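You operate a simulated robot arm through the tools that you are given. There is no shell and no other tool. Be economical: measure what you need, move in short steps, check, and stop when the job is done.

Carry out the task below with a simulated two-armed robot. There is one attempt and no reset: what you move stays moved.

TASK
Pick up the blue jug with one hand, pass it to the other hand and put it on the middle shelf of the white trolley. Set down upright: blue jug.
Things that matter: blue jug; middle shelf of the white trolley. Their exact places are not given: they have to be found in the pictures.

Only the result counts: the job must be done as asked and must still hold three seconds after the hand-in. Knocking over, shifting, dropping, spilling or breaking anything else fails it.

THE ROBOT
Two 7-joint arms with two-finger parallel grippers on one trunk, on a base that drives. Base frame: it is fixed to the floor where the robot stands at the start and does not move with it; the origin is under the middle of the robot, x ahead of it, y to its left, z up; the surface under the hand at the start is at about z = 0.86. Units: m, degrees, N and s.
The left shoulder is at the start at [0.07, 0.156, 1.287], the right one opposite. Places, roughly: middle shelf of the white trolley [0.8, -1.9, 0.8]. Payload 3.91 kg a hand.
The TCP of each hand is the grasp point between the finger pads, 0.03 m short of the fingertips. In the tool frame z runs along the fingers and y along their closing line. The gripper opens to 0.11 m. The fingers are 0.02 m wide and 0.01 m thick; the gripper's body (0.048 by 0.112 m) begins 0.055 m behind the TCP.
Orientation is that of the tool frame in the base frame, as [roll, pitch, yaw] about the fixed x, y, z axes, in that order (R = Rz(yaw) Ry(pitch) Rx(roll)). With the fingers straight down and closing along the base's y, the tool's x points along the base's -x, its y along +y and its z along -z.

THE INTERFACE
- The arms move only by the tool move_arm. It takes "left_targets", "right_targets" or both (then of equal length, played together; a hand with none holds still); each is a list of rows, each a list of 7 numbers: the turn, a rotation vector about the tool's x, y, z in degrees, then the shift along the tool's x, y, z in m, then the finger opening in m, from 0 to 0.11. In form: [[wx, wy, wz, dx, dy, dz, grip], ...]. A call has 1 to 10 rows; each row shifts and turns the commanded pose from where the row before left it, along the tool's axes as they then stand. Each row takes 0.2 s and may step no farther than 0.05 m and 8.6 degrees from the row before; otherwise, or with a gripper value out of range, the whole call is refused. A pose out of reach is approached as far as the arm can. The call stops where the force on the tool passes 40 N (or 10 N more than at its start, if that is more) or the arm is blocked; 0.2 s more then pass. Each finger travels about 0.108 m/s and halts on what it meets, pressing with about 23 N; the grip force reading is that of the motor and also rises with nothing between the fingers. The clock runs only during rows and for 0.2 s after the last one: add rows that do not move to give the fingers time. It gives the time, the measured TCP pose, the force on the tool (base axes), the opening and the grip force at its end, in the units of the frame above (readings bear some noise), with the torque about the TCP (base axes, N m) and any sound that the robot's microphone picked up.
- Cameras (640 x 400 px; columns grow to the right, rows downward): "scene" is now at [0.1212, -0.0149, 1.4853]; the picture's right is [-0.21, -0.98, -0.00], its down [-0.81, 0.18, -0.55] and it looks along [0.54, -0.12, -0.83] (base axes); focal length 273 px, centre (320, 200). "left" rides on the left gripper at [0.072, -0.017, -0.103] in its tool frame; the picture's right is [0.23, 0.97, 0.00], its down [-0.76, 0.18, -0.62] and it looks along [-0.61, 0.14, 0.78] (tool axes); focal length 222 px, centre (320, 200). "right" rides on the right gripper at [0.072, 0.017, -0.104] in its tool frame; the picture's right is [-0.23, 0.97, 0.00], its down [-0.76, -0.18, -0.62] and it looks along [-0.61, -0.14, 0.78] (tool axes); focal length 222 px, centre (320, 200).
- capture(camera): a new picture of that camera. No time passes.
- lift_body(by): slides the trunk up (or, below 0, down) by that many m; the arms and the scene camera ride with it, the base frame stays. It gives what a move gives, with no picture.
- base_move(legs): drives the robot by 1 to 6 legs, each [ahead, left, turn to the left] in m, m and degrees, along the robot's own axes; the way and the turn of a leg run together, so that a leg with both is an arc; at most 1.5 m and 180 degrees a leg. The arms and the cameras ride along, it lands a little off, and it stops where it bumps. It gives what a move gives.
- turn_head(pan, tilt): turns the head with the scene camera to pan (to the left, within 86 degrees either way) and tilt (down, from -29 to 69), counted from straight ahead of the robot. It gives what a move gives.
- pixel_to_xyz(camera, pixels): there is no depth. For up to 12 entries [column, row, z] of the newest picture of that camera ("zoom" is the newest enlarged one), the place [x, y] in the base frame at which the ray of that pixel passes the height z, good to about 0.002 m. No time passes.
- zoom(camera, box): a new picture of the part [left, top, right, bottom] of that camera's present view, enlarged. No time passes.
- job_done(): hands the job in; it is judged then, once.

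Go step by step. Measure first, check grasps and placings, and put right what went wrong. The budget is 80 turns and 62 pictures, counting those below and the enlarged ones. Unless the task says otherwise, let go and move clear before handing in, and close with one line.

The tools are called after "Call:" as name(argument=value, ...) on one line, values as JSON. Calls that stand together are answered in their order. move_arm: Moves the arms, as the interface text tells. Its arguments: {"type":"object","properties":{"left_targets":{"type":"array","items":{"type":"array","items":{"type":"number"}}},"right_targets":{"type":"array","items":{"type":"array","items":{"type":"number"}}}},"required":[]} The other tools are called the same way: lift_body (by) slides the trunk up or down; base_move (legs) drives the base; turn_head (pan, tilt) turns the head that bears the scene camera; capture (camera) takes a picture; pixel_to_xyz (camera, pixels) gives the place at which the rays of pixels pass given heights; zoom (camera, box) takes an enlarged picture of a part of a camera's view; job_done () hands the job in.

At the start:

```text
time: 0.0
left_ee_pos: [0.5173, 0.1622, 0.7286]
left_tcp_rot: [-180.0, 0.0, 180.0]
left_wrist_force: [1.0, 0.0, 1.4]
left_ft_torque: [-0.02, 0.03, 0.02]
left_finger_gap: 0.1102
left_finger_force: 0.1
right_ee_pos: [0.6494, -0.4031, 0.9985]
right_tcp_rot: [180.0, 0.0, 179.9]
right_wrist_force: [-0.4, 0.6, 0.3]
right_ft_torque: [0.01, -0.05, 0.0]
right_finger_gap: 0.1101
right_finger_force: 0.0
trunk travel left (down, up): [-0.732, 0.208]
robot x, y, heading: [-0.0019, 0.0018, 0.1]
head pan, tilt: [-12.2, 56.4]
```

scene: 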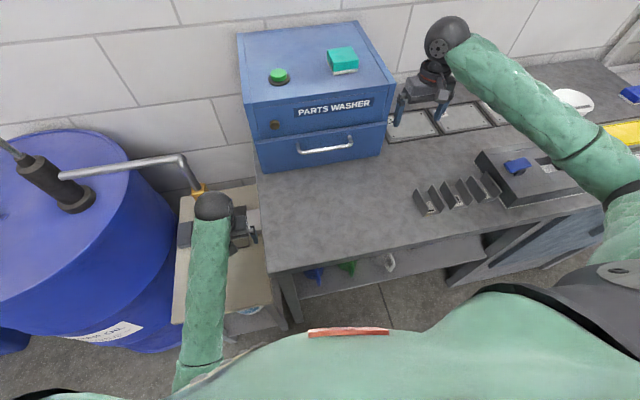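
right: 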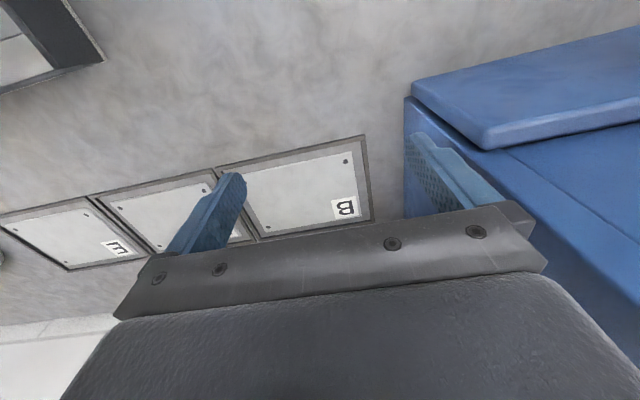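
left: 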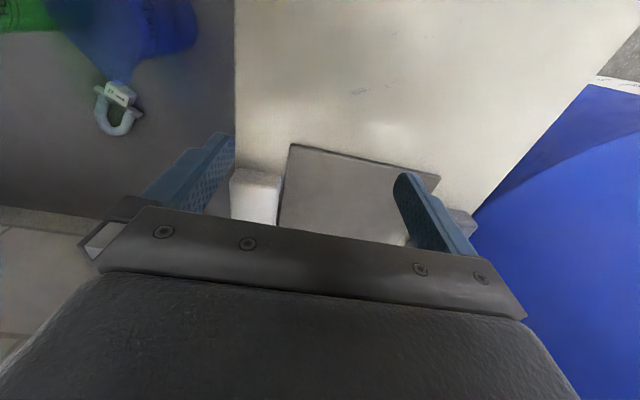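

The pictures show a bench with a parts washer, a drum at left and a lower shelf holding a small blue item at scene (315,272), but no clear jug yet. I'll look around with the head.

Call:
zoom(camera="scene", box=[160, 160, 420, 320])

Call:
turn_head(pan=-60, tilt=30)

Call:
capture(camera="scene")

```text
2.46 times, centred on (290, 240) of scene
```

zoom: 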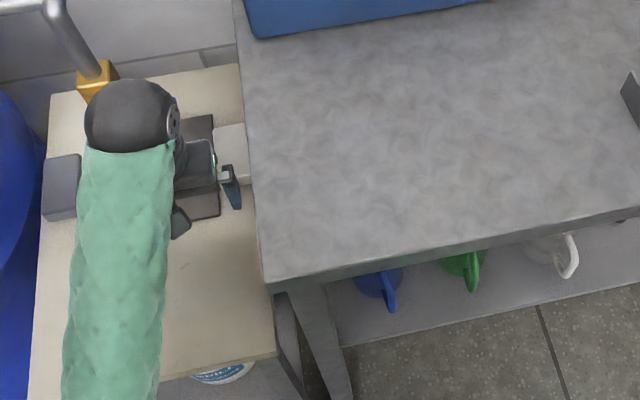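

```text
time: 1.2
left_ee_pos: [0.5168, 0.1623, 0.729]
left_tcp_rot: [179.9, -0.1, 180.0]
left_wrist_force: [0.9, -0.6, 0.4]
left_ft_torque: [0.0, 0.0, 0.0]
left_finger_gap: 0.1097
left_finger_force: 0.0
right_ee_pos: [0.649, -0.4025, 0.9984]
right_tcp_rot: [179.9, -0.1, -180.0]
right_wrist_force: [0.2, 0.7, -0.3]
right_ft_torque: [0.01, -0.01, 0.04]
right_finger_gap: 0.1101
right_finger_force: 0.2
trunk travel left (down, up): [-0.732, 0.208]
robot x, y, heading: [-0.001, -0.0013, 0.1]
head pan, tilt: [-60.0, 30.0]
```

```text
57 pictures are left
```

scene: 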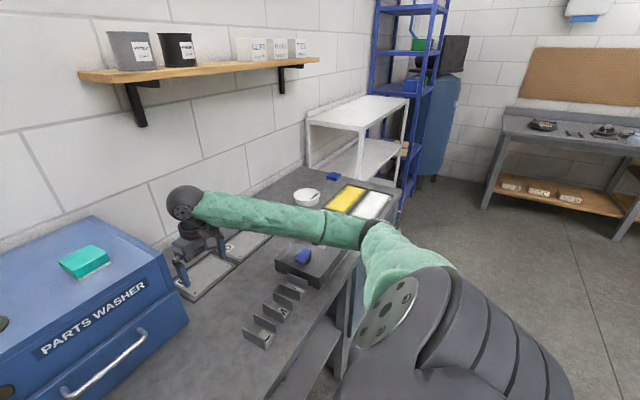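

The blue jug stands at the left end of the lower shelf under the bench, handle toward me (zoom 388,285), and the white trolley is at scene (360,130). I'll look around to the left, then from straight ahead.

Call:
turn_head(pan=80, tilt=35)

Call:
capture(camera="scene")

Call:
turn_head(pan=-86, tilt=45)

Call:
capture(camera="scene")

```text
time: 3.4
left_ee_pos: [0.5158, 0.1635, 0.7282]
left_tcp_rot: [-180.0, -0.1, 180.0]
left_wrist_force: [-0.9, 0.1, -0.6]
left_ft_torque: [0.02, 0.02, -0.01]
left_finger_gap: 0.11
left_finger_force: 0.1
right_ee_pos: [0.6487, -0.403, 1.0007]
right_tcp_rot: [-179.9, -0.1, 180.0]
right_wrist_force: [0.2, -0.8, 0.0]
right_ft_torque: [0.01, 0.0, -0.02]
right_finger_gap: 0.11
right_finger_force: 0.0
trunk travel left (down, up): [-0.732, 0.208]
robot x, y, heading: [-0.0008, -0.0026, -0.1]
head pan, tilt: [80.0, 35.0]
```

```text
56 pictures are left
```

scene: 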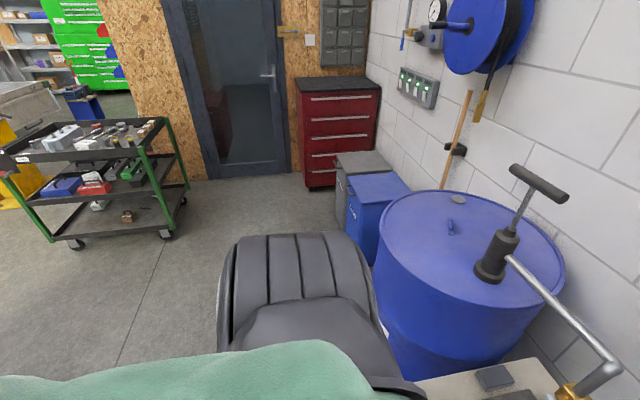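

```text
time: 5.9
left_ee_pos: [0.5173, 0.1623, 0.7292]
left_tcp_rot: [179.9, 0.0, 180.0]
left_wrist_force: [-0.5, 0.6, 0.3]
left_ft_torque: [-0.01, -0.02, -0.03]
left_finger_gap: 0.1102
left_finger_force: 0.0
right_ee_pos: [0.6492, -0.4034, 0.9994]
right_tcp_rot: [-180.0, 0.1, -179.9]
right_wrist_force: [0.4, -0.4, 0.3]
right_ft_torque: [0.01, 0.0, 0.02]
right_finger_gap: 0.1101
right_finger_force: 0.1
trunk travel left (down, up): [-0.732, 0.208]
robot x, y, heading: [-0.0035, -0.0024, 0.1]
head pan, tilt: [-85.9, 45.0]
```

```text
55 pictures are left
```

scene: 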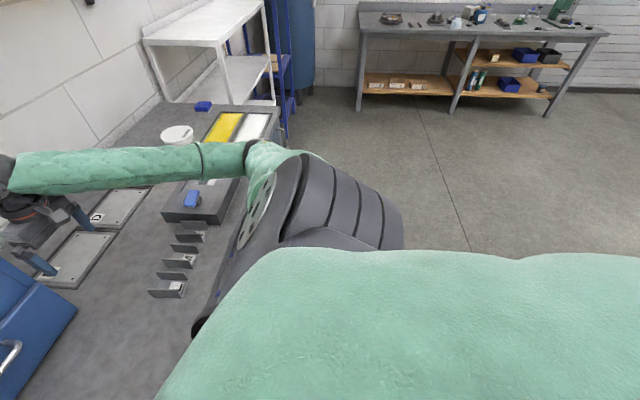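

Behind me it looks like open floor. I'll raise both hands 0.1 m and then back off 0.55 m for a view of the lower shelf.

Call:
move_arm(left_targets=[[0, 0, 0, 0, 0, -0.05, 0.11], [0, 0, 0, 0, 0, -0.05, 0.11], [0, 0, 0, 0, 0, -0.05, 0.11]], right_targets=[[0, 0, 0, 0, 0, -0.05, 0.11], [0, 0, 0, 0, 0, -0.05, 0.11], [0, 0, 0, 0, 0, 0, 0.11]])

Call:
base_move(legs=[[-0.6, 0, 0]])

Call:
turn_head(pan=0, tilt=45)

Call:
capture(camera="scene")

```text
time: 6.3
left_ee_pos: [0.5181, 0.1237, 0.7532]
left_tcp_rot: [-176.0, -0.9, -179.8]
left_wrist_force: [9.1, 0.5, -15.9]
left_ft_torque: [1.01, 0.54, 0.63]
left_finger_gap: 0.1095
left_finger_force: 0.1
right_ee_pos: [0.6495, -0.4021, 1.0249]
right_tcp_rot: [-179.9, -0.1, 179.9]
right_wrist_force: [0.0, 0.9, -0.4]
right_ft_torque: [-0.05, 0.0, 0.01]
right_finger_gap: 0.1096
right_finger_force: 0.0
trunk travel left (down, up): [-0.732, 0.208]
robot x, y, heading: [0.0002, 0.0031, 0.0]
head pan, tilt: [-85.9, 45.0]
stopped in row 1 (left hand): the force on the tool passed its limit at 147 N (the readings are from after the stop); the commanded pose is now the measured one
```

```text
time: 7.3
left_ee_pos: [0.4804, 0.1238, 0.754]
left_tcp_rot: [-176.3, -0.9, -179.6]
left_wrist_force: [2.2, -0.6, -16.8]
left_ft_torque: [1.11, -0.03, 0.19]
left_finger_gap: 0.1095
left_finger_force: 0.0
right_ee_pos: [0.6117, -0.4043, 1.0262]
right_tcp_rot: [180.0, 0.0, 179.9]
right_wrist_force: [-1.0, 0.1, 0.3]
right_ft_torque: [-0.01, -0.02, 0.02]
right_finger_gap: 0.1101
right_finger_force: 0.1
trunk travel left (down, up): [-0.732, 0.208]
robot x, y, heading: [-0.0355, 0.0018, -0.2]
head pan, tilt: [-85.9, 45.0]
stopped in leg 1: the force on the tool passed its limit at 46 N (the readings are from after the stop); the commanded pose is now the measured one
```

```text
time: 8.9
left_ee_pos: [0.4812, 0.1213, 0.7534]
left_tcp_rot: [-176.1, -0.8, -179.7]
left_wrist_force: [-9.4, -1.1, -33.8]
left_ft_torque: [2.27, -0.99, -0.66]
left_finger_gap: 0.1093
left_finger_force: 0.1
right_ee_pos: [0.6119, -0.4041, 1.0243]
right_tcp_rot: [-180.0, -0.1, 180.0]
right_wrist_force: [0.0, -0.4, 0.4]
right_ft_torque: [0.03, -0.02, -0.02]
right_finger_gap: 0.1101
right_finger_force: 0.1
trunk travel left (down, up): [-0.732, 0.208]
robot x, y, heading: [-0.0365, -0.0024, -0.1]
head pan, tilt: [0.0, 45.0]
```

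```text
54 pictures are left
```

scene: 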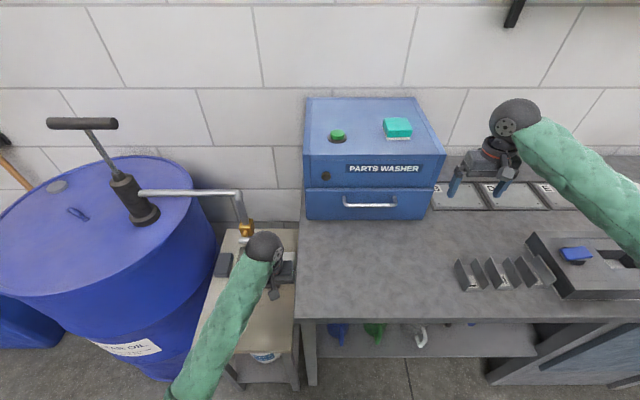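

The left hand is pushing against something after its stop (‑34 N in z). I'll zoom in and look through the left camera before moving on.

Call:
zoom(camera="scene", box=[190, 180, 350, 280])

Call:
capture(camera="left")

Call:
pixel_to_xyz(camera="scene", pixels=[[300, 318, 0.86], [300, 222, 0.86]])

```text
4.00 times, centred on (270, 230) of scene
```

zoom: 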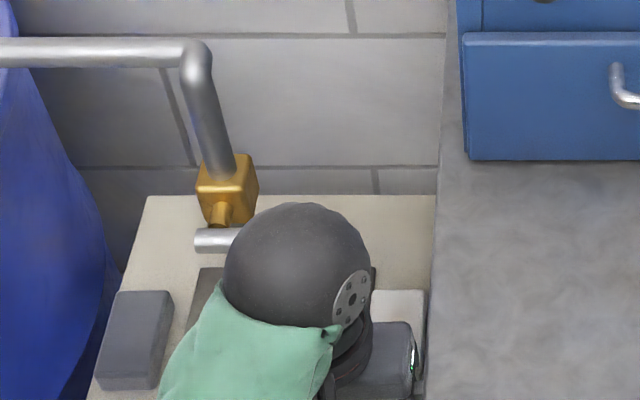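

```text
52 pictures are left
```

left: 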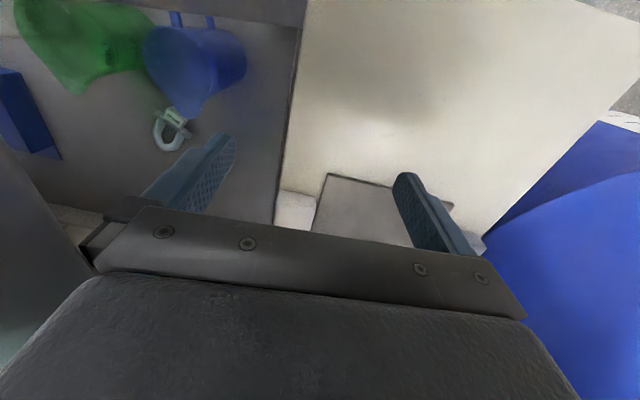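

```text
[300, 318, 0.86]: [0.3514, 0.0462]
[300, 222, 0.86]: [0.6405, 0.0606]
```

The force and torque put the contact about 0.065 m to the hand's right, so the left gripper's finger carriage is caught under the bench's left edge (y≈0.05). I'll lower it slightly, shift it left, and turn it level again.

Call:
move_arm(left_targets=[[0, 0, 0, 0, 0, 0.02, 0.11], [0, 0, 0, 0, 0.02, 0, 0.11], [-3.9, 0, 0, 0, 0.02, 0, 0.11], [0, 0, 0, 0, 0, 0, 0.11]])

Call:
capture(camera="left")

```text
time: 9.9
left_ee_pos: [0.4791, 0.1611, 0.7323]
left_tcp_rot: [179.8, -0.6, -179.8]
left_wrist_force: [-0.4, -0.7, -0.2]
left_ft_torque: [0.0, 0.02, 0.02]
left_finger_gap: 0.11
left_finger_force: 0.1
right_ee_pos: [0.6115, -0.4037, 1.0263]
right_tcp_rot: [179.9, -0.1, 179.8]
right_wrist_force: [-0.3, -0.3, 0.1]
right_ft_torque: [0.01, 0.01, -0.02]
right_finger_gap: 0.1099
right_finger_force: 0.1
trunk travel left (down, up): [-0.732, 0.208]
robot x, y, heading: [-0.0362, -0.0006, -0.1]
head pan, tilt: [0.0, 45.0]
```

```text
51 pictures are left
```

left: 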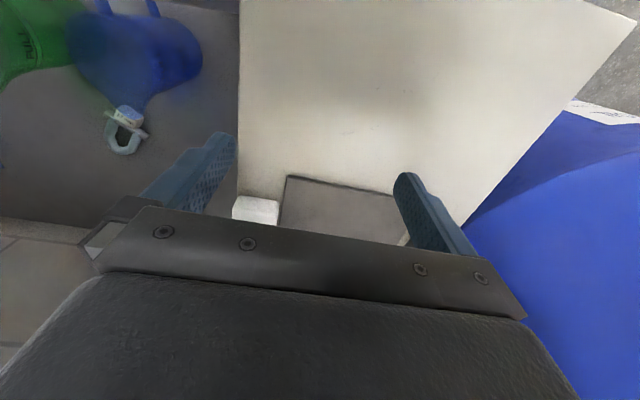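

The left hand is free (force about 0). Now I'll drive straight back and look again.

Call:
base_move(legs=[[-0.65, 0, 0]])

Call:
turn_head(pan=0, tilt=40)

Call:
capture(camera="scene")

```text
time: 13.6
left_ee_pos: [-0.1854, 0.1616, 0.7324]
left_tcp_rot: [179.9, -0.7, -179.6]
left_wrist_force: [-0.5, -1.3, -0.1]
left_ft_torque: [-0.02, -0.04, 0.0]
left_finger_gap: 0.11
left_finger_force: 0.0
right_ee_pos: [-0.0499, -0.4021, 1.0255]
right_tcp_rot: [-180.0, 0.0, -179.9]
right_wrist_force: [-0.3, -0.7, 0.1]
right_ft_torque: [-0.01, 0.03, 0.01]
right_finger_gap: 0.1101
right_finger_force: 0.0
trunk travel left (down, up): [-0.732, 0.208]
robot x, y, heading: [-0.7017, -0.0011, 0.3]
head pan, tilt: [0.0, 45.0]
```

```text
time: 14.3
left_ee_pos: [-0.1861, 0.1618, 0.7323]
left_tcp_rot: [179.9, -0.7, -179.5]
left_wrist_force: [-0.2, 0.4, -0.4]
left_ft_torque: [-0.02, 0.02, -0.02]
left_finger_gap: 0.11
left_finger_force: 0.2
right_ee_pos: [-0.0496, -0.4015, 1.0253]
right_tcp_rot: [-180.0, 0.0, -179.7]
right_wrist_force: [-0.1, -0.1, 0.8]
right_ft_torque: [0.0, -0.01, -0.01]
right_finger_gap: 0.11
right_finger_force: 0.1
trunk travel left (down, up): [-0.732, 0.208]
robot x, y, heading: [-0.7008, -0.0038, 0.4]
head pan, tilt: [0.0, 40.0]
```

```text
50 pictures are left
```

scene: 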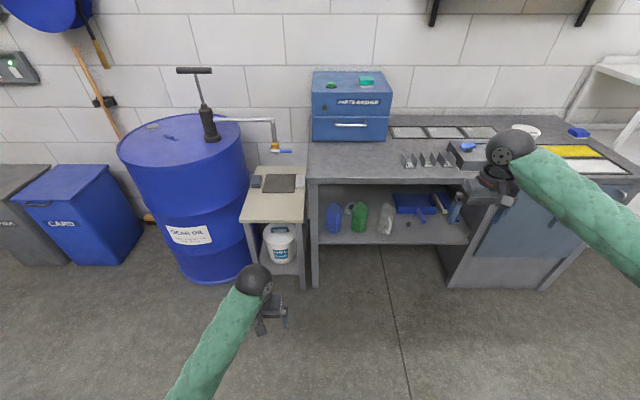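

Now the three jugs are visible on the lower shelf, the blue one at (333,217). I'll lower the trunk by 0.5 to see under the bench.

Call:
lift_body(by=-0.5)

Call:
turn_head(pan=0, tilt=30)

Call:
capture(camera="scene")

Call:
zoom(camera="scene", box=[280, 120, 480, 245])

```text
refused: -0.5 is not a number from -0.4 to 0.4
```

```text
time: 15.0
left_ee_pos: [-0.1858, 0.1629, 0.7323]
left_tcp_rot: [179.9, -0.7, -179.5]
left_wrist_force: [0.3, -0.3, -0.7]
left_ft_torque: [0.03, 0.02, -0.04]
left_finger_gap: 0.1103
left_finger_force: 0.0
right_ee_pos: [-0.0502, -0.4015, 1.0249]
right_tcp_rot: [-180.0, 0.1, -179.8]
right_wrist_force: [0.1, 0.6, -0.5]
right_ft_torque: [0.03, 0.01, 0.01]
right_finger_gap: 0.1098
right_finger_force: 0.0
trunk travel left (down, up): [-0.732, 0.208]
robot x, y, heading: [-0.7033, -0.0012, 0.1]
head pan, tilt: [0.0, 30.0]
```

```text
49 pictures are left
```

scene: 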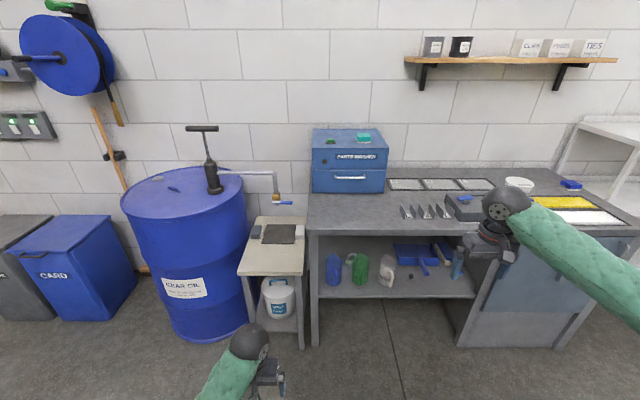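

```text
3.20 times, centred on (380, 182) of scene
```

zoom: 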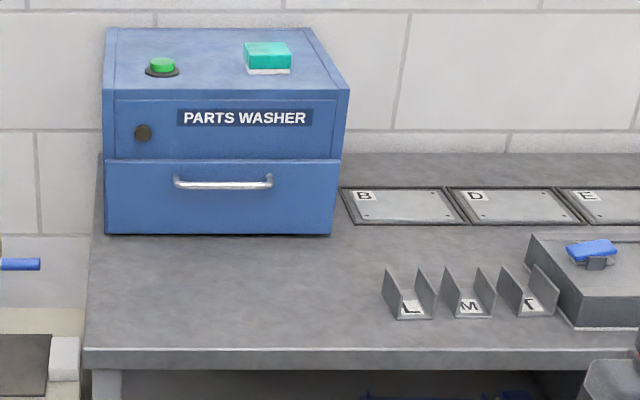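

The limit is 0.4 per call, so I'll lower by 0.4.

Call:
lift_body(by=-0.4)

Call:
capture(camera="scene")

Call:
zoom(camera="scene", box=[280, 170, 480, 295])

```text
time: 18.8
left_ee_pos: [-0.1853, 0.162, 0.3322]
left_tcp_rot: [179.8, -0.8, -179.6]
left_wrist_force: [-0.3, -0.3, 0.4]
left_ft_torque: [0.01, 0.04, 0.01]
left_finger_gap: 0.1101
left_finger_force: 0.1
right_ee_pos: [-0.0502, -0.4022, 0.6255]
right_tcp_rot: [-180.0, -0.1, -179.8]
right_wrist_force: [0.4, -0.6, 0.6]
right_ft_torque: [0.02, 0.02, -0.03]
right_finger_gap: 0.1102
right_finger_force: 0.1
trunk travel left (down, up): [-0.332, 0.608]
robot x, y, heading: [-0.7027, 0.0002, 0.2]
head pan, tilt: [0.0, 30.0]
```

```text
47 pictures are left
```

scene: 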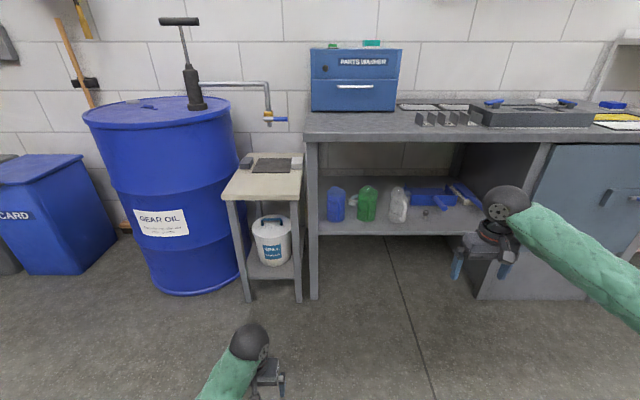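

```text
3.20 times, centred on (380, 232) of scene
```

zoom: 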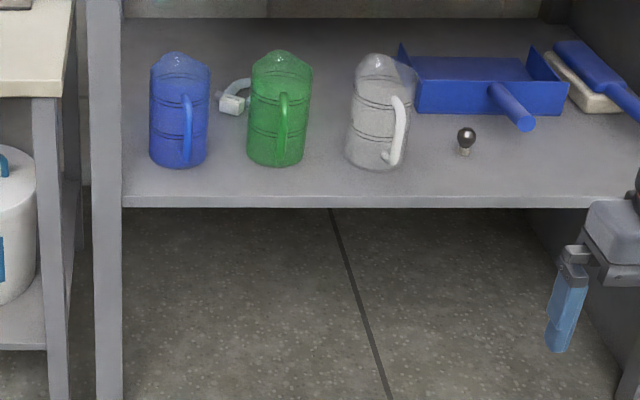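

The blue jug is clear at scene (336,205), handle facing me. I'll calibrate the shelf height against the bench leg's foot, the tabletop edge and the jug base.

Call:
pixel_to_xyz(camera="scene", pixels=[[314, 299, 0.0], [305, 139, 0.86], [350, 233, 0.3], [350, 233, 0.35], [350, 233, 0.4], [350, 233, 0.45], [450, 233, 0.35]])

Call:
pixel_to_xyz(camera="zoom", pixels=[[178, 168, 0.3], [178, 168, 0.35], [178, 168, 0.4], [149, 130, 0.4], [209, 130, 0.4], [180, 52, 0.6], [187, 95, 0.55], [187, 163, 0.45], [248, 130, 0.4]])

```text
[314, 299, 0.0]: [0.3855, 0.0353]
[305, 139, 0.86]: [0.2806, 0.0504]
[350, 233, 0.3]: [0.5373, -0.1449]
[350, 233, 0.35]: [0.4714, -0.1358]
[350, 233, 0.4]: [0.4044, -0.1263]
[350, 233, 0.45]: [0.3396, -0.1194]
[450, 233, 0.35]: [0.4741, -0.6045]
```

```text
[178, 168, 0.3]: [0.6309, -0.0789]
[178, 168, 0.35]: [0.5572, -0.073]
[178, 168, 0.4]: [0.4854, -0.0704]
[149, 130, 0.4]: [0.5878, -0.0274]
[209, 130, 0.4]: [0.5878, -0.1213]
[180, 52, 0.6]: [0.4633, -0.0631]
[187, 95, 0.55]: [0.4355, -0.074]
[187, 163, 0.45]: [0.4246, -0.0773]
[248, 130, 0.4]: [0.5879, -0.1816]
```

From the shelf's front edge at the leg (x≈0.39) the shelf top is z≈0.41. That puts the jug at about (0.515,-0.073), 0.085 wide and 0.17 tall. I'll grip its body from the front with the left hand pitched 35° below horizontal, so I'll set that pose here and retract the right hand.

Call:
move_arm(left_targets=[[0, 0, 0, 0, 0, -0.05, 0.11], [0, 0, 0, 0, 0, -0.05, 0.11], [0, 0, 0, 0, 0, -0.05, 0.11], [0, -7.8, 0, 0, 0, 0, 0.11], [0, -7.8, 0, 0, 0, 0, 0.11], [0, -7.8, 0, 0, 0, 0, 0.11], [0, -7.8, 0, 0, 0, 0, 0.11], [0, -7.8, 0, 0, 0, 0, 0.11], [0, -7.8, 0, 0, 0, 0, 0.11], [0, -7.8, 0, 0, 0, 0, 0.11]], right_targets=[[0, 0, 0, 0.04, -0.01, 0, 0.11], [0, 0, 0, 0.04, -0.01, 0, 0.11], [0, 0, 0, 0.04, -0.01, 0, 0.11], [0, 0, 0, 0.04, -0.01, 0, 0.11], [0, 0, 0, 0.04, -0.01, 0, 0.11], [0, 0, 0, 0.04, -0.01, 0, 0.11], [0, 0, 0, 0, 0, 0, 0.11], [0, 0, 0, 0, 0, 0, 0.11], [0, 0, 0, 0, 0, 0, 0.11], [0, 0, 0, 0, 0, 0, 0.11]])

Call:
capture(camera="scene")

```text
time: 21.0
left_ee_pos: [-0.1833, 0.1611, 0.4828]
left_tcp_rot: [179.8, 54.2, -179.6]
left_wrist_force: [-0.5, -0.1, -0.5]
left_ft_torque: [-0.01, -0.01, -0.02]
left_finger_gap: 0.1103
left_finger_force: 0.0
right_ee_pos: [-0.2924, -0.4602, 0.6247]
right_tcp_rot: [-180.0, 0.0, -179.9]
right_wrist_force: [-0.1, -0.1, 0.8]
right_ft_torque: [-0.03, -0.02, 0.03]
right_finger_gap: 0.1101
right_finger_force: 0.0
trunk travel left (down, up): [-0.332, 0.608]
robot x, y, heading: [-0.6975, -0.0007, 0.0]
head pan, tilt: [0.0, 30.0]
```

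```text
45 pictures are left
```

scene: 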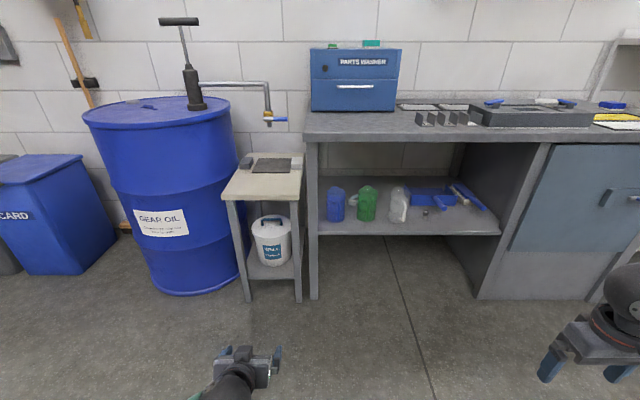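

Both hands are in place. I'll drive 0.23 m right and 0.3 m ahead, lower the trunk 0.1, and raise the left hand by 0.15.

Call:
base_move(legs=[[0, -0.23, 0], [0.3, 0, 0]])

Call:
lift_body(by=-0.1)

Call:
move_arm(left_targets=[[0, 0, 0, -0.0304, 0, -0.0219, 0.11], [0, 0, 0, -0.0304, 0, -0.0219, 0.11], [0, 0, 0, -0.0304, 0, -0.0219, 0.11], [0, 0, 0, -0.0304, 0, -0.0219, 0.11]])

Call:
capture(camera="scene")

Call:
capture(camera="left")

```text
time: 24.4
left_ee_pos: [0.1197, -0.0644, 0.483]
left_tcp_rot: [179.9, 54.0, -179.3]
left_wrist_force: [0.1, 0.1, 0.2]
left_ft_torque: [0.01, 0.0, 0.01]
left_finger_gap: 0.1101
left_finger_force: 0.1
right_ee_pos: [0.0125, -0.6869, 0.6259]
right_tcp_rot: [-180.0, -0.1, -179.6]
right_wrist_force: [-0.5, 0.4, 0.1]
right_ft_torque: [0.0, -0.03, -0.05]
right_finger_gap: 0.11
right_finger_force: 0.1
trunk travel left (down, up): [-0.332, 0.608]
robot x, y, heading: [-0.3975, -0.2296, 0.6]
head pan, tilt: [0.0, 30.0]
```

```text
time: 25.8
left_ee_pos: [0.1195, -0.0661, 0.3834]
left_tcp_rot: [179.8, 53.9, -179.2]
left_wrist_force: [0.3, -0.6, -0.8]
left_ft_torque: [0.0, 0.02, -0.02]
left_finger_gap: 0.11
left_finger_force: 0.0
right_ee_pos: [0.0124, -0.6864, 0.526]
right_tcp_rot: [180.0, 0.0, -179.6]
right_wrist_force: [-1.0, -0.1, -0.9]
right_ft_torque: [0.02, -0.01, -0.01]
right_finger_gap: 0.1099
right_finger_force: 0.0
trunk travel left (down, up): [-0.232, 0.708]
robot x, y, heading: [-0.3966, -0.2286, 0.4]
head pan, tilt: [0.0, 30.0]
```

```text
time: 26.8
left_ee_pos: [0.1686, -0.0785, 0.5011]
left_tcp_rot: [179.8, 53.9, -179.3]
left_wrist_force: [-0.2, 0.0, -0.1]
left_ft_torque: [0.0, 0.0, -0.03]
left_finger_gap: 0.1098
left_finger_force: 0.0
left hand out of reach, approached as far as the arm can: row 2, 3, 4
right_ee_pos: [0.0132, -0.6873, 0.5247]
right_tcp_rot: [-180.0, 0.0, -179.6]
right_wrist_force: [0.6, 0.6, 0.2]
right_ft_torque: [0.0, 0.01, 0.0]
right_finger_gap: 0.1102
right_finger_force: 0.0
trunk travel left (down, up): [-0.232, 0.708]
robot x, y, heading: [-0.3972, -0.2274, 0.5]
head pan, tilt: [0.0, 30.0]
```

```text
44 pictures are left
```

scene: 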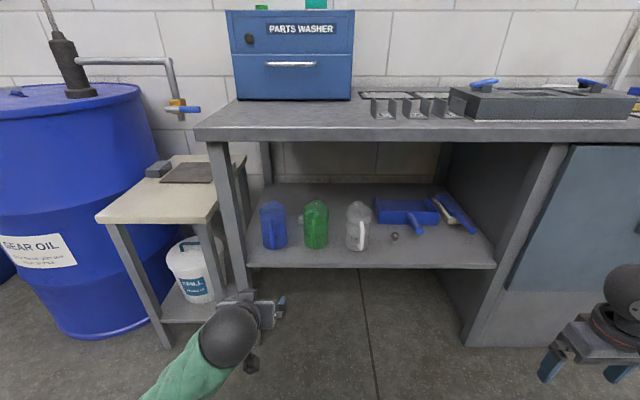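

```text
43 pictures are left
```

left: 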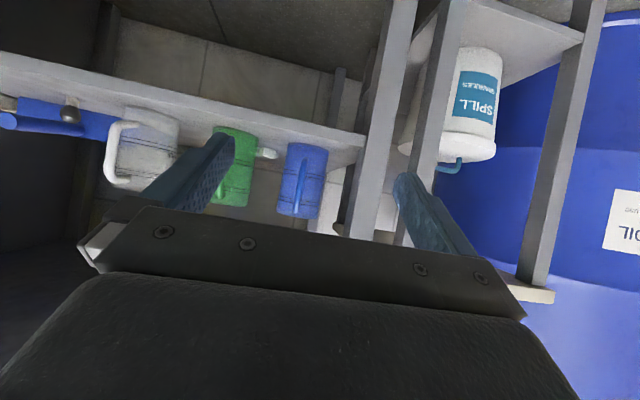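

The hand couldn't raise fully this close in, which is fine since the grasp is farther out. Now a precise measurement of the jug from this nearer view.

Call:
zoom(camera="scene", box=[220, 180, 380, 280])

Call:
pixel_to_xyz(camera="scene", pixels=[[246, 267, 0.39], [246, 267, 0.41], [496, 267, 0.4], [275, 250, 0.41]])

```text
4.00 times, centred on (300, 230) of scene
```

zoom: 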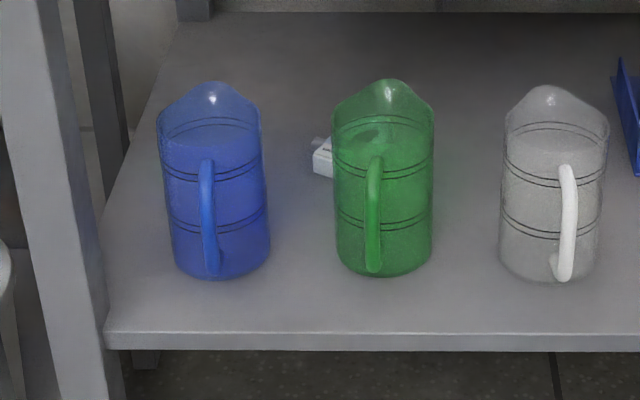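

```text
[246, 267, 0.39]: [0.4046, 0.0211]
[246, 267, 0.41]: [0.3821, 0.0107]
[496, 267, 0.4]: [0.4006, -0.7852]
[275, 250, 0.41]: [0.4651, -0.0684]
```

I'll triangulate between this view and the earlier one for shelf height and jug base.

Call:
pixel_to_xyz(camera="zoom", pixels=[[104, 334, 0.38], [104, 334, 0.42], [400, 333, 0.4], [222, 281, 0.38], [222, 281, 0.4], [222, 281, 0.42], [173, 255, 0.4], [271, 245, 0.4], [207, 160, 0.53], [212, 82, 0.58], [158, 145, 0.56], [258, 135, 0.56]])

```text
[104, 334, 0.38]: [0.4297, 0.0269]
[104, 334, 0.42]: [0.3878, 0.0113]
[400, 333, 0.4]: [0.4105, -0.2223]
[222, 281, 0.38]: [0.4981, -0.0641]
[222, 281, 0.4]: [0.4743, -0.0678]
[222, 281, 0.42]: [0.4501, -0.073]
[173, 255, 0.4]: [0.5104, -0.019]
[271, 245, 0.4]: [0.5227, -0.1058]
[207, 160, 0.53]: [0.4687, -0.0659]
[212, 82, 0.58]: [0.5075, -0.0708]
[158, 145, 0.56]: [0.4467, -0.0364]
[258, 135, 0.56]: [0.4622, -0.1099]
```

Estimates: jug centre (0.505,-0.062), rim z≈0.545, handle at about (0.43,-0.073). A shallow pitch would hit the handle, so I'll use about 50° below horizontal with an 8° yaw to the left and come in over the handle. I'll lower the trunk once more and pre-position.

Call:
lift_body(by=-0.1)

Call:
move_arm(left_targets=[[0, 0, 0, -0.0387, 0, 0.009, 0.11], [0, 0, 0, -0.0387, 0, 0.009, 0.11], [0, 0, 0, -0.0387, 0, 0.009, 0.11], [0, 0, 0, -0.0387, 0, 0.009, 0.11], [0, 0, 0, -0.0387, 0, 0.009, 0.11], [-5.9, 0, -4.3, 0, 0, 0, 0.11], [0, 7, 0, 0, 0, 0, 0.11], [0, 7, 0, 0, 0, 0, 0.11], [0, 0, 0, 0, 0, 0, 0.11]])

Call:
capture(camera="left")

Call:
capture(camera="scene")

```text
time: 28.1
left_ee_pos: [0.1689, -0.0779, 0.4021]
left_tcp_rot: [179.9, 53.9, -179.3]
left_wrist_force: [0.0, 0.9, 0.6]
left_ft_torque: [0.02, -0.01, 0.0]
left_finger_gap: 0.11
left_finger_force: 0.1
right_ee_pos: [0.0128, -0.687, 0.425]
right_tcp_rot: [180.0, -0.1, -179.6]
right_wrist_force: [-0.4, -0.4, 0.5]
right_ft_torque: [-0.02, 0.03, -0.03]
right_finger_gap: 0.1099
right_finger_force: 0.1
trunk travel left (down, up): [-0.132, 0.808]
robot x, y, heading: [-0.3984, -0.23, 0.3]
head pan, tilt: [0.0, 30.0]
```

```text
time: 30.3
left_ee_pos: [0.3212, -0.0247, 0.5263]
left_tcp_rot: [172.5, 40.7, -173.7]
left_wrist_force: [0.3, -1.0, 0.3]
left_ft_torque: [0.02, -0.03, 0.0]
left_finger_gap: 0.1102
left_finger_force: 0.0
right_ee_pos: [0.0153, -0.6861, 0.425]
right_tcp_rot: [179.9, -0.1, -179.5]
right_wrist_force: [-0.5, 0.3, -0.7]
right_ft_torque: [-0.01, -0.01, 0.03]
right_finger_gap: 0.1099
right_finger_force: 0.1
trunk travel left (down, up): [-0.132, 0.808]
robot x, y, heading: [-0.3934, -0.228, 0.6]
head pan, tilt: [0.0, 30.0]
stopped in row 9 (left hand): the arm was blocked; the commanded pose is now the measured one
```

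```text
41 pictures are left
```

left: 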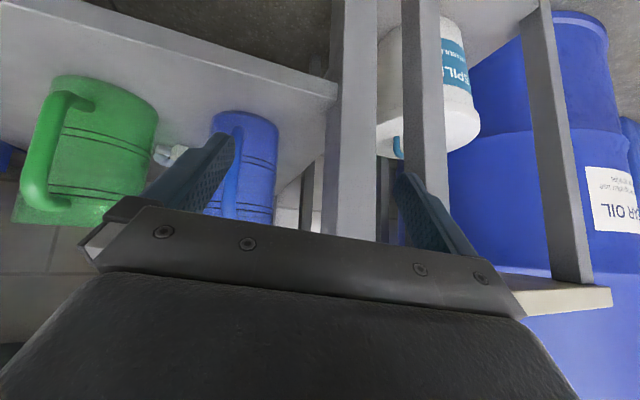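

```text
40 pictures are left
```

scene: 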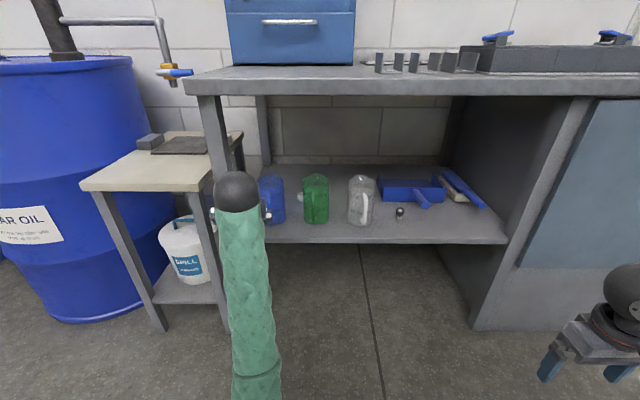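

The arm was blocked with no force on the tool, which suggests the folded elbow against the body; the hand ended at y=-0.025 and rolled 7°. I'll shift the base right 0.07 and back 0.03 for more room, then correct the hand's attitude.

Call:
base_move(legs=[[-0.05, -0.09, 0]])

Call:
move_arm(left_targets=[[0, 0, 0, 0, 0, 0.04, 0.11], [3.2, 0.4, -0.6, 0, 0, 0.02, 0.11], [3.2, 0.4, -0.7, 0, 0, 0, 0.11], [0, 0, 0, 0, 0, 0, 0.11]])

```text
time: 31.4
left_ee_pos: [0.2737, -0.1181, 0.5276]
left_tcp_rot: [172.6, 40.7, -173.8]
left_wrist_force: [0.4, 0.9, 0.1]
left_ft_torque: [0.02, -0.02, 0.0]
left_finger_gap: 0.1097
left_finger_force: 0.1
right_ee_pos: [-0.0364, -0.7777, 0.4252]
right_tcp_rot: [180.0, 0.0, -179.7]
right_wrist_force: [0.7, 0.0, -0.7]
right_ft_torque: [-0.04, 0.01, 0.02]
right_finger_gap: 0.1102
right_finger_force: 0.0
trunk travel left (down, up): [-0.132, 0.808]
robot x, y, heading: [-0.4489, -0.3198, 0.6]
head pan, tilt: [0.0, 30.0]
```

```text
time: 32.4
left_ee_pos: [0.3106, -0.0938, 0.4809]
left_tcp_rot: [178.3, 40.0, -172.5]
left_wrist_force: [1.3, -0.9, -0.1]
left_ft_torque: [0.0, -0.03, 0.01]
left_finger_gap: 0.1101
left_finger_force: 0.0
right_ee_pos: [-0.0366, -0.7784, 0.4246]
right_tcp_rot: [179.9, -0.1, -179.5]
right_wrist_force: [0.2, -0.2, 0.1]
right_ft_torque: [-0.02, -0.03, 0.0]
right_finger_gap: 0.1099
right_finger_force: 0.0
trunk travel left (down, up): [-0.132, 0.808]
robot x, y, heading: [-0.4471, -0.3235, 0.4]
head pan, tilt: [0.0, 30.0]
```

The hand's attitude is now right (yaw 7.5°, 50° down). I'll move it up and ahead to the standoff and look through the left camera.

Call:
move_arm(left_targets=[[0, 0, 0, -0.041, 0, -0.0016, 0.11], [0.9, 0, 0, -0.041, 0, -0.0016, 0.11], [0, 0, 0, 0, 0, 0, 0.11]])

Call:
capture(camera="left")

Call:
capture(camera="scene")

```text
time: 33.2
left_ee_pos: [0.3722, -0.0987, 0.5392]
left_tcp_rot: [-178.9, 39.9, -171.9]
left_wrist_force: [0.8, -0.6, -0.8]
left_ft_torque: [0.0, 0.02, 0.0]
left_finger_gap: 0.1099
left_finger_force: 0.0
right_ee_pos: [-0.0367, -0.7774, 0.4257]
right_tcp_rot: [179.9, 0.0, -179.6]
right_wrist_force: [0.8, 0.2, 0.1]
right_ft_torque: [0.01, -0.02, 0.0]
right_finger_gap: 0.1101
right_finger_force: 0.1
trunk travel left (down, up): [-0.132, 0.808]
robot x, y, heading: [-0.4461, -0.3172, 0.6]
head pan, tilt: [0.0, 30.0]
```

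```text
39 pictures are left
```

left: 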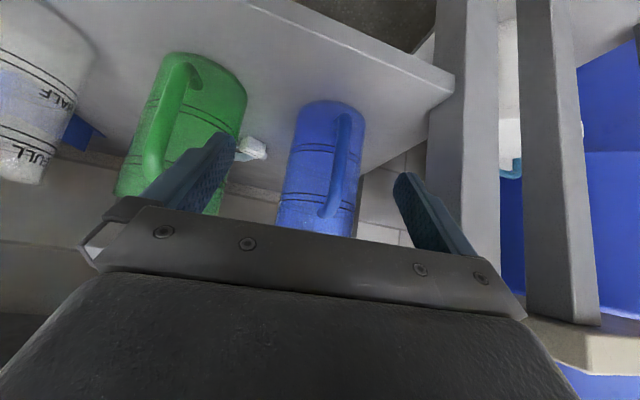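

```text
38 pictures are left
```

scene: 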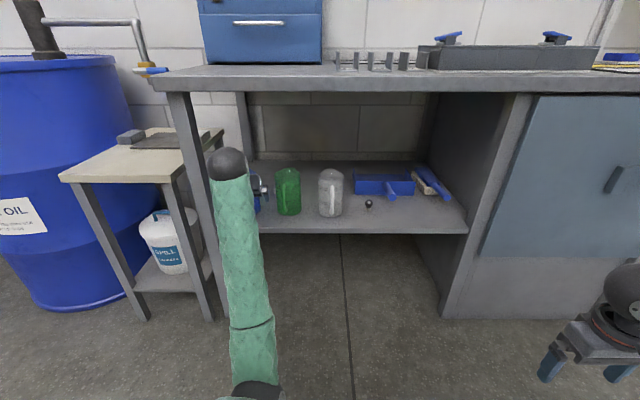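

Using the left camera (image upside down), I'll locate the jug's base edge, shelf edge and handle.

Call:
pixel_to_xyz(camera="left", pixels=[[330, 100, 0.41], [297, 118, 0.41], [365, 122, 0.41], [297, 118, 0.45], [365, 122, 0.45], [343, 114, 0.45], [330, 217, 0.54], [278, 222, 0.54], [355, 235, 0.54], [455, 82, 0.41], [250, 8, 0.41], [235, 78, 0.41]])

Call:
zoom(camera="left", box=[240, 80, 400, 250])

```text
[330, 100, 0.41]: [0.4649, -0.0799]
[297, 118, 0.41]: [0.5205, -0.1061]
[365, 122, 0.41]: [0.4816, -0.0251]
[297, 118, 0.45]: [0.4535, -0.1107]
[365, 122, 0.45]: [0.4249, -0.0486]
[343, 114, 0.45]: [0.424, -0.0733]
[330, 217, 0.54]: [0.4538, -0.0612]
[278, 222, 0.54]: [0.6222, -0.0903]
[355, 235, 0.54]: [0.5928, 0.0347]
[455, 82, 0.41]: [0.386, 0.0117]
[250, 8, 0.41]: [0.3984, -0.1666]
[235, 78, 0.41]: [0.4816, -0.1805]
```

```text
2.35 times, centred on (320, 165) of left
```

zoom: 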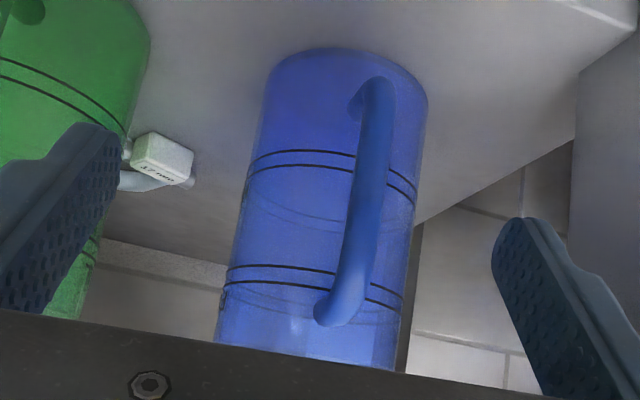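

The left view gives base edge points (0.52,-0.106) and (0.482,-0.025), so the jug centre is (0.505,-0.066), and the handle top is z≈0.542. I'll align sideways, then advance at z≈0.535 in small steps.

Call:
move_arm(left_targets=[[-1, 0, 0, 0, 0.0152, 0, 0.11], [0, 0, 0, -0.0243, 0, 0.0217, 0.11], [0, 0, 0, -0.0243, 0, 0.0217, 0.11], [0, 0, 0, 0, 0, 0, 0.11]])

Call:
capture(camera="left")

```text
time: 34.2
left_ee_pos: [0.4351, -0.073, 0.536]
left_tcp_rot: [180.0, 39.9, -172.0]
left_wrist_force: [0.3, -0.6, 0.2]
left_ft_torque: [0.01, 0.01, -0.01]
left_finger_gap: 0.1099
left_finger_force: 0.0
right_ee_pos: [-0.0362, -0.7784, 0.4248]
right_tcp_rot: [180.0, 0.0, -179.6]
right_wrist_force: [0.0, -0.6, 0.5]
right_ft_torque: [0.01, 0.01, 0.02]
right_finger_gap: 0.1099
right_finger_force: 0.0
trunk travel left (down, up): [-0.132, 0.808]
robot x, y, heading: [-0.447, -0.3249, 0.5]
head pan, tilt: [0.0, 30.0]
```

```text
36 pictures are left
```

left: 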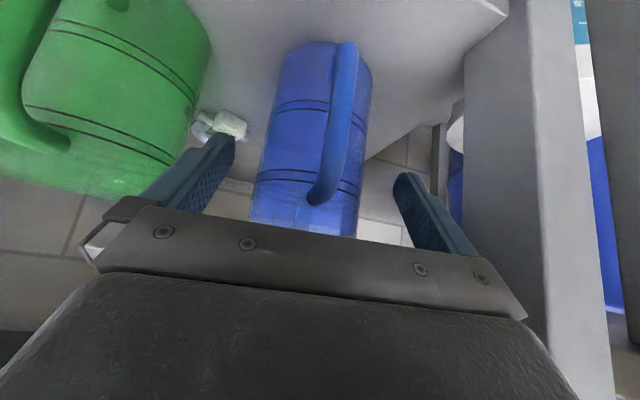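

The jug is centred between the fingertips (235 and 397, jug at 312). I'll advance the last 0.064 m and look before lowering.

Call:
move_arm(left_targets=[[0, 0, 0, -0.0243, 0, 0.0217, 0.11], [0, 0, 0, -0.0243, -0.001, 0.0217, 0.11], [0, 0, 0, 0, 0, 0, 0.11]])

Call:
capture(camera="left")

```text
time: 35.0
left_ee_pos: [0.4984, -0.0644, 0.5313]
left_tcp_rot: [-179.9, 39.9, -172.0]
left_wrist_force: [-0.6, 0.4, -0.1]
left_ft_torque: [0.01, -0.01, -0.03]
left_finger_gap: 0.1101
left_finger_force: 0.0
right_ee_pos: [-0.0357, -0.7782, 0.4258]
right_tcp_rot: [-179.9, 0.0, -179.7]
right_wrist_force: [-0.1, 0.5, 0.4]
right_ft_torque: [-0.01, 0.0, -0.02]
right_finger_gap: 0.11
right_finger_force: 0.0
trunk travel left (down, up): [-0.132, 0.808]
robot x, y, heading: [-0.444, -0.3226, 0.6]
head pan, tilt: [0.0, 30.0]
```

```text
35 pictures are left
```

left: 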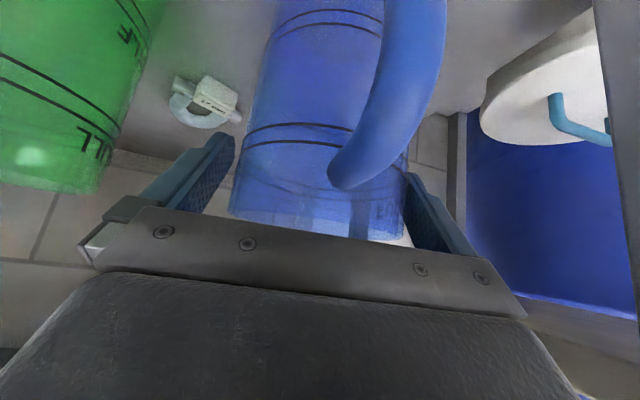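

The jug lies between the fingers and the gripper clears the handle. I'll lower 9 mm and close.

Call:
move_arm(left_targets=[[0, 0, 0, 0.0058, 0, 0.0069, 0.11], [0, 0, 0, 0, 0, 0, 0.1], [0, 0, 0, 0, 0, 0, 0.085], [0, 0, 0, 0, 0, 0, 0.07], [0, 0, 0, 0, 0, 0, 0.06], [0, 0, 0, 0, 0, 0, 0.06]])

Call:
capture(camera="left")

```text
time: 36.4
left_ee_pos: [0.4978, -0.0657, 0.5252]
left_tcp_rot: [180.0, 40.0, -172.0]
left_wrist_force: [2.7, -0.2, 17.5]
left_ft_torque: [-0.34, -0.01, -0.03]
left_finger_gap: 0.08
left_finger_force: 22.7
right_ee_pos: [-0.0372, -0.7771, 0.4253]
right_tcp_rot: [-179.9, 0.1, -179.5]
right_wrist_force: [0.9, -0.3, -0.9]
right_ft_torque: [-0.01, 0.02, 0.0]
right_finger_gap: 0.1099
right_finger_force: 0.1
trunk travel left (down, up): [-0.132, 0.808]
robot x, y, heading: [-0.4491, -0.3227, 0.5]
head pan, tilt: [0.0, 30.0]
```

```text
34 pictures are left
```

left: 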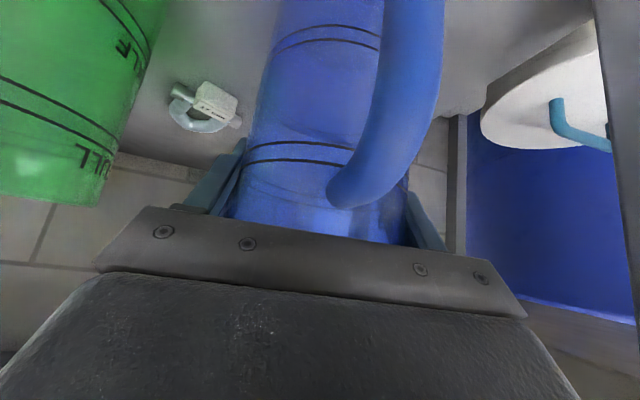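

The grip holds at gap 0.080 with 22.7 N; the hand lightly touches the jug from above. I'll lift 0.03 and check.

Call:
move_arm(left_targets=[[0, 0, 0, -0.0064, 0, -0.0077, 0.05], [0, 0, 0, -0.0064, 0, -0.0077, 0.05], [0, 0, 0, -0.0064, 0, -0.0077, 0.05], [0, 0, 0, 0, 0, 0, 0.05]])

Call:
capture(camera="left")

```text
time: 37.4
left_ee_pos: [0.4991, -0.0665, 0.5553]
left_tcp_rot: [179.9, 39.9, -172.0]
left_wrist_force: [0.1, 0.2, -0.2]
left_ft_torque: [0.03, -0.02, -0.03]
left_finger_gap: 0.0797
left_finger_force: 23.3
right_ee_pos: [-0.0351, -0.7783, 0.4246]
right_tcp_rot: [-180.0, 0.0, -179.7]
right_wrist_force: [-0.5, -0.9, 0.5]
right_ft_torque: [-0.02, -0.01, -0.01]
right_finger_gap: 0.1103
right_finger_force: 0.1
trunk travel left (down, up): [-0.132, 0.808]
robot x, y, heading: [-0.4475, -0.3185, 0.4]
head pan, tilt: [0.0, 30.0]
```

```text
33 pictures are left
```

left: 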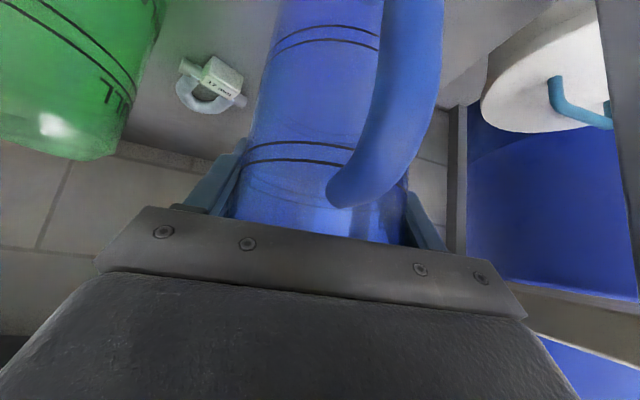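

The jug rose with the hand. I'll back straight out 0.4 m, then raise the trunk.

Call:
base_move(legs=[[-0.4, 0, 0]])

Call:
lift_body(by=0.3)

Call:
turn_head(pan=10, tilt=45)

Call:
capture(camera="scene")

```text
time: 39.9
left_ee_pos: [0.0972, -0.0658, 0.5534]
left_tcp_rot: [179.9, 39.9, -171.8]
left_wrist_force: [0.4, -0.4, -1.2]
left_ft_torque: [-0.01, 0.0, 0.0]
left_finger_gap: 0.0798
left_finger_force: 23.1
right_ee_pos: [-0.4346, -0.7801, 0.4249]
right_tcp_rot: [-179.9, 0.0, -179.4]
right_wrist_force: [0.1, 0.2, -0.6]
right_ft_torque: [-0.01, -0.02, -0.02]
right_finger_gap: 0.1101
right_finger_force: 0.0
trunk travel left (down, up): [-0.132, 0.808]
robot x, y, heading: [-0.8505, -0.3255, 1.1]
head pan, tilt: [0.0, 30.0]
```

```text
time: 42.9
left_ee_pos: [0.0968, -0.0659, 0.855]
left_tcp_rot: [180.0, 39.9, -171.7]
left_wrist_force: [-0.2, 0.6, -0.8]
left_ft_torque: [0.03, -0.03, -0.01]
left_finger_gap: 0.0797
left_finger_force: 23.4
right_ee_pos: [-0.4346, -0.7805, 0.7257]
right_tcp_rot: [180.0, 0.1, -179.4]
right_wrist_force: [0.5, 0.4, -0.2]
right_ft_torque: [0.03, 0.02, -0.03]
right_finger_gap: 0.1099
right_finger_force: 0.2
trunk travel left (down, up): [-0.432, 0.508]
robot x, y, heading: [-0.8431, -0.3275, 0.6]
head pan, tilt: [0.0, 30.0]
```

```text
time: 43.7
left_ee_pos: [0.0975, -0.0654, 0.854]
left_tcp_rot: [180.0, 39.9, -171.8]
left_wrist_force: [0.0, -0.5, 0.4]
left_ft_torque: [-0.01, -0.04, 0.01]
left_finger_gap: 0.0796
left_finger_force: 23.0
right_ee_pos: [-0.4344, -0.7802, 0.7256]
right_tcp_rot: [-180.0, 0.0, -179.3]
right_wrist_force: [0.9, 0.1, -0.2]
right_ft_torque: [-0.02, -0.03, -0.01]
right_finger_gap: 0.1101
right_finger_force: 0.0
trunk travel left (down, up): [-0.432, 0.508]
robot x, y, heading: [-0.8472, -0.324, 0.5]
head pan, tilt: [10.0, 45.0]
```

```text
32 pictures are left
```

scene: 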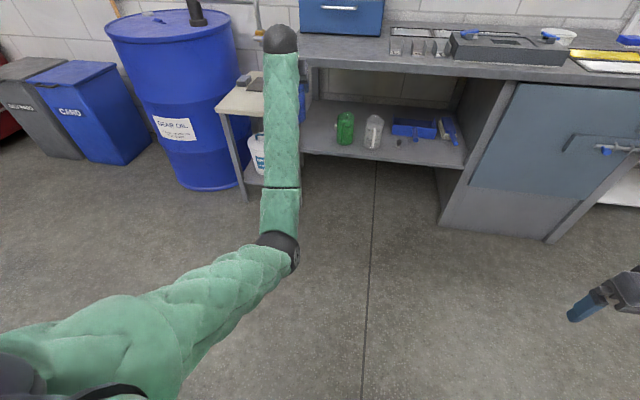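

The jug is held clear of the bench. Now I'll draw the left hand in and yaw it to the right (rotation about the vertical keeps the jug upright) for the handover.

Call:
move_arm(left_targets=[[5.4, 0, 6.43, 0.0309, 0.0006, -0.0259, 0.05], [5.4, 0, 6.43, 0.0306, -0.005, -0.0257, 0.05], [5.4, 0, 6.43, 0.0297, -0.0112, -0.0249, 0.05], [5.4, 0, 6.43, 0.0282, -0.0165, -0.0237, 0.05], [5.4, 0, 6.43, 0.0259, -0.022, -0.0217, 0.05], [5.4, 0, 6.43, 0.0233, -0.0265, -0.0195, 0.05], [5.4, 0, 6.43, 0.0198, -0.031, -0.0167, 0.05], [5.4, 0, 6.43, 0.0163, -0.0342, -0.0137, 0.05], [5.4, 0, 6.43, 0, 0, 0, 0.05], [5.4, 0, 6.43, 0, 0, 0, 0.05]])

Call:
capture(camera="scene")

```text
time: 45.9
left_ee_pos: [-0.2241, -0.1083, 0.8539]
left_tcp_rot: [-180.0, 40.1, 104.3]
left_wrist_force: [-0.2, 0.2, -0.4]
left_ft_torque: [-0.06, 0.0, -0.01]
left_finger_gap: 0.0798
left_finger_force: 23.3
right_ee_pos: [-0.4337, -0.7801, 0.7254]
right_tcp_rot: [179.9, 0.0, -179.5]
right_wrist_force: [-0.2, -0.3, 0.2]
right_ft_torque: [-0.06, -0.03, 0.01]
right_finger_gap: 0.11
right_finger_force: 0.0
trunk travel left (down, up): [-0.432, 0.508]
robot x, y, heading: [-0.8477, -0.3245, 0.5]
head pan, tilt: [10.0, 45.0]
```

```text
31 pictures are left
```

scene: 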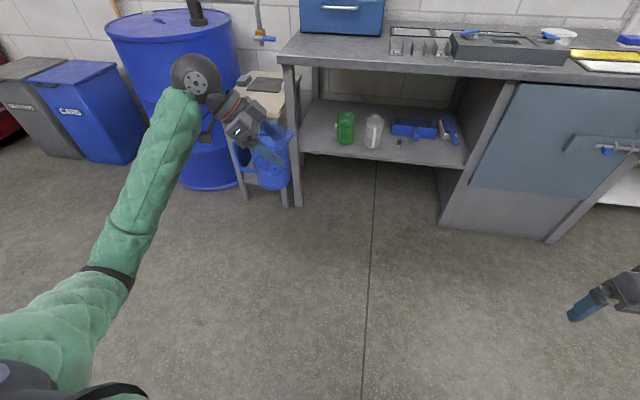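

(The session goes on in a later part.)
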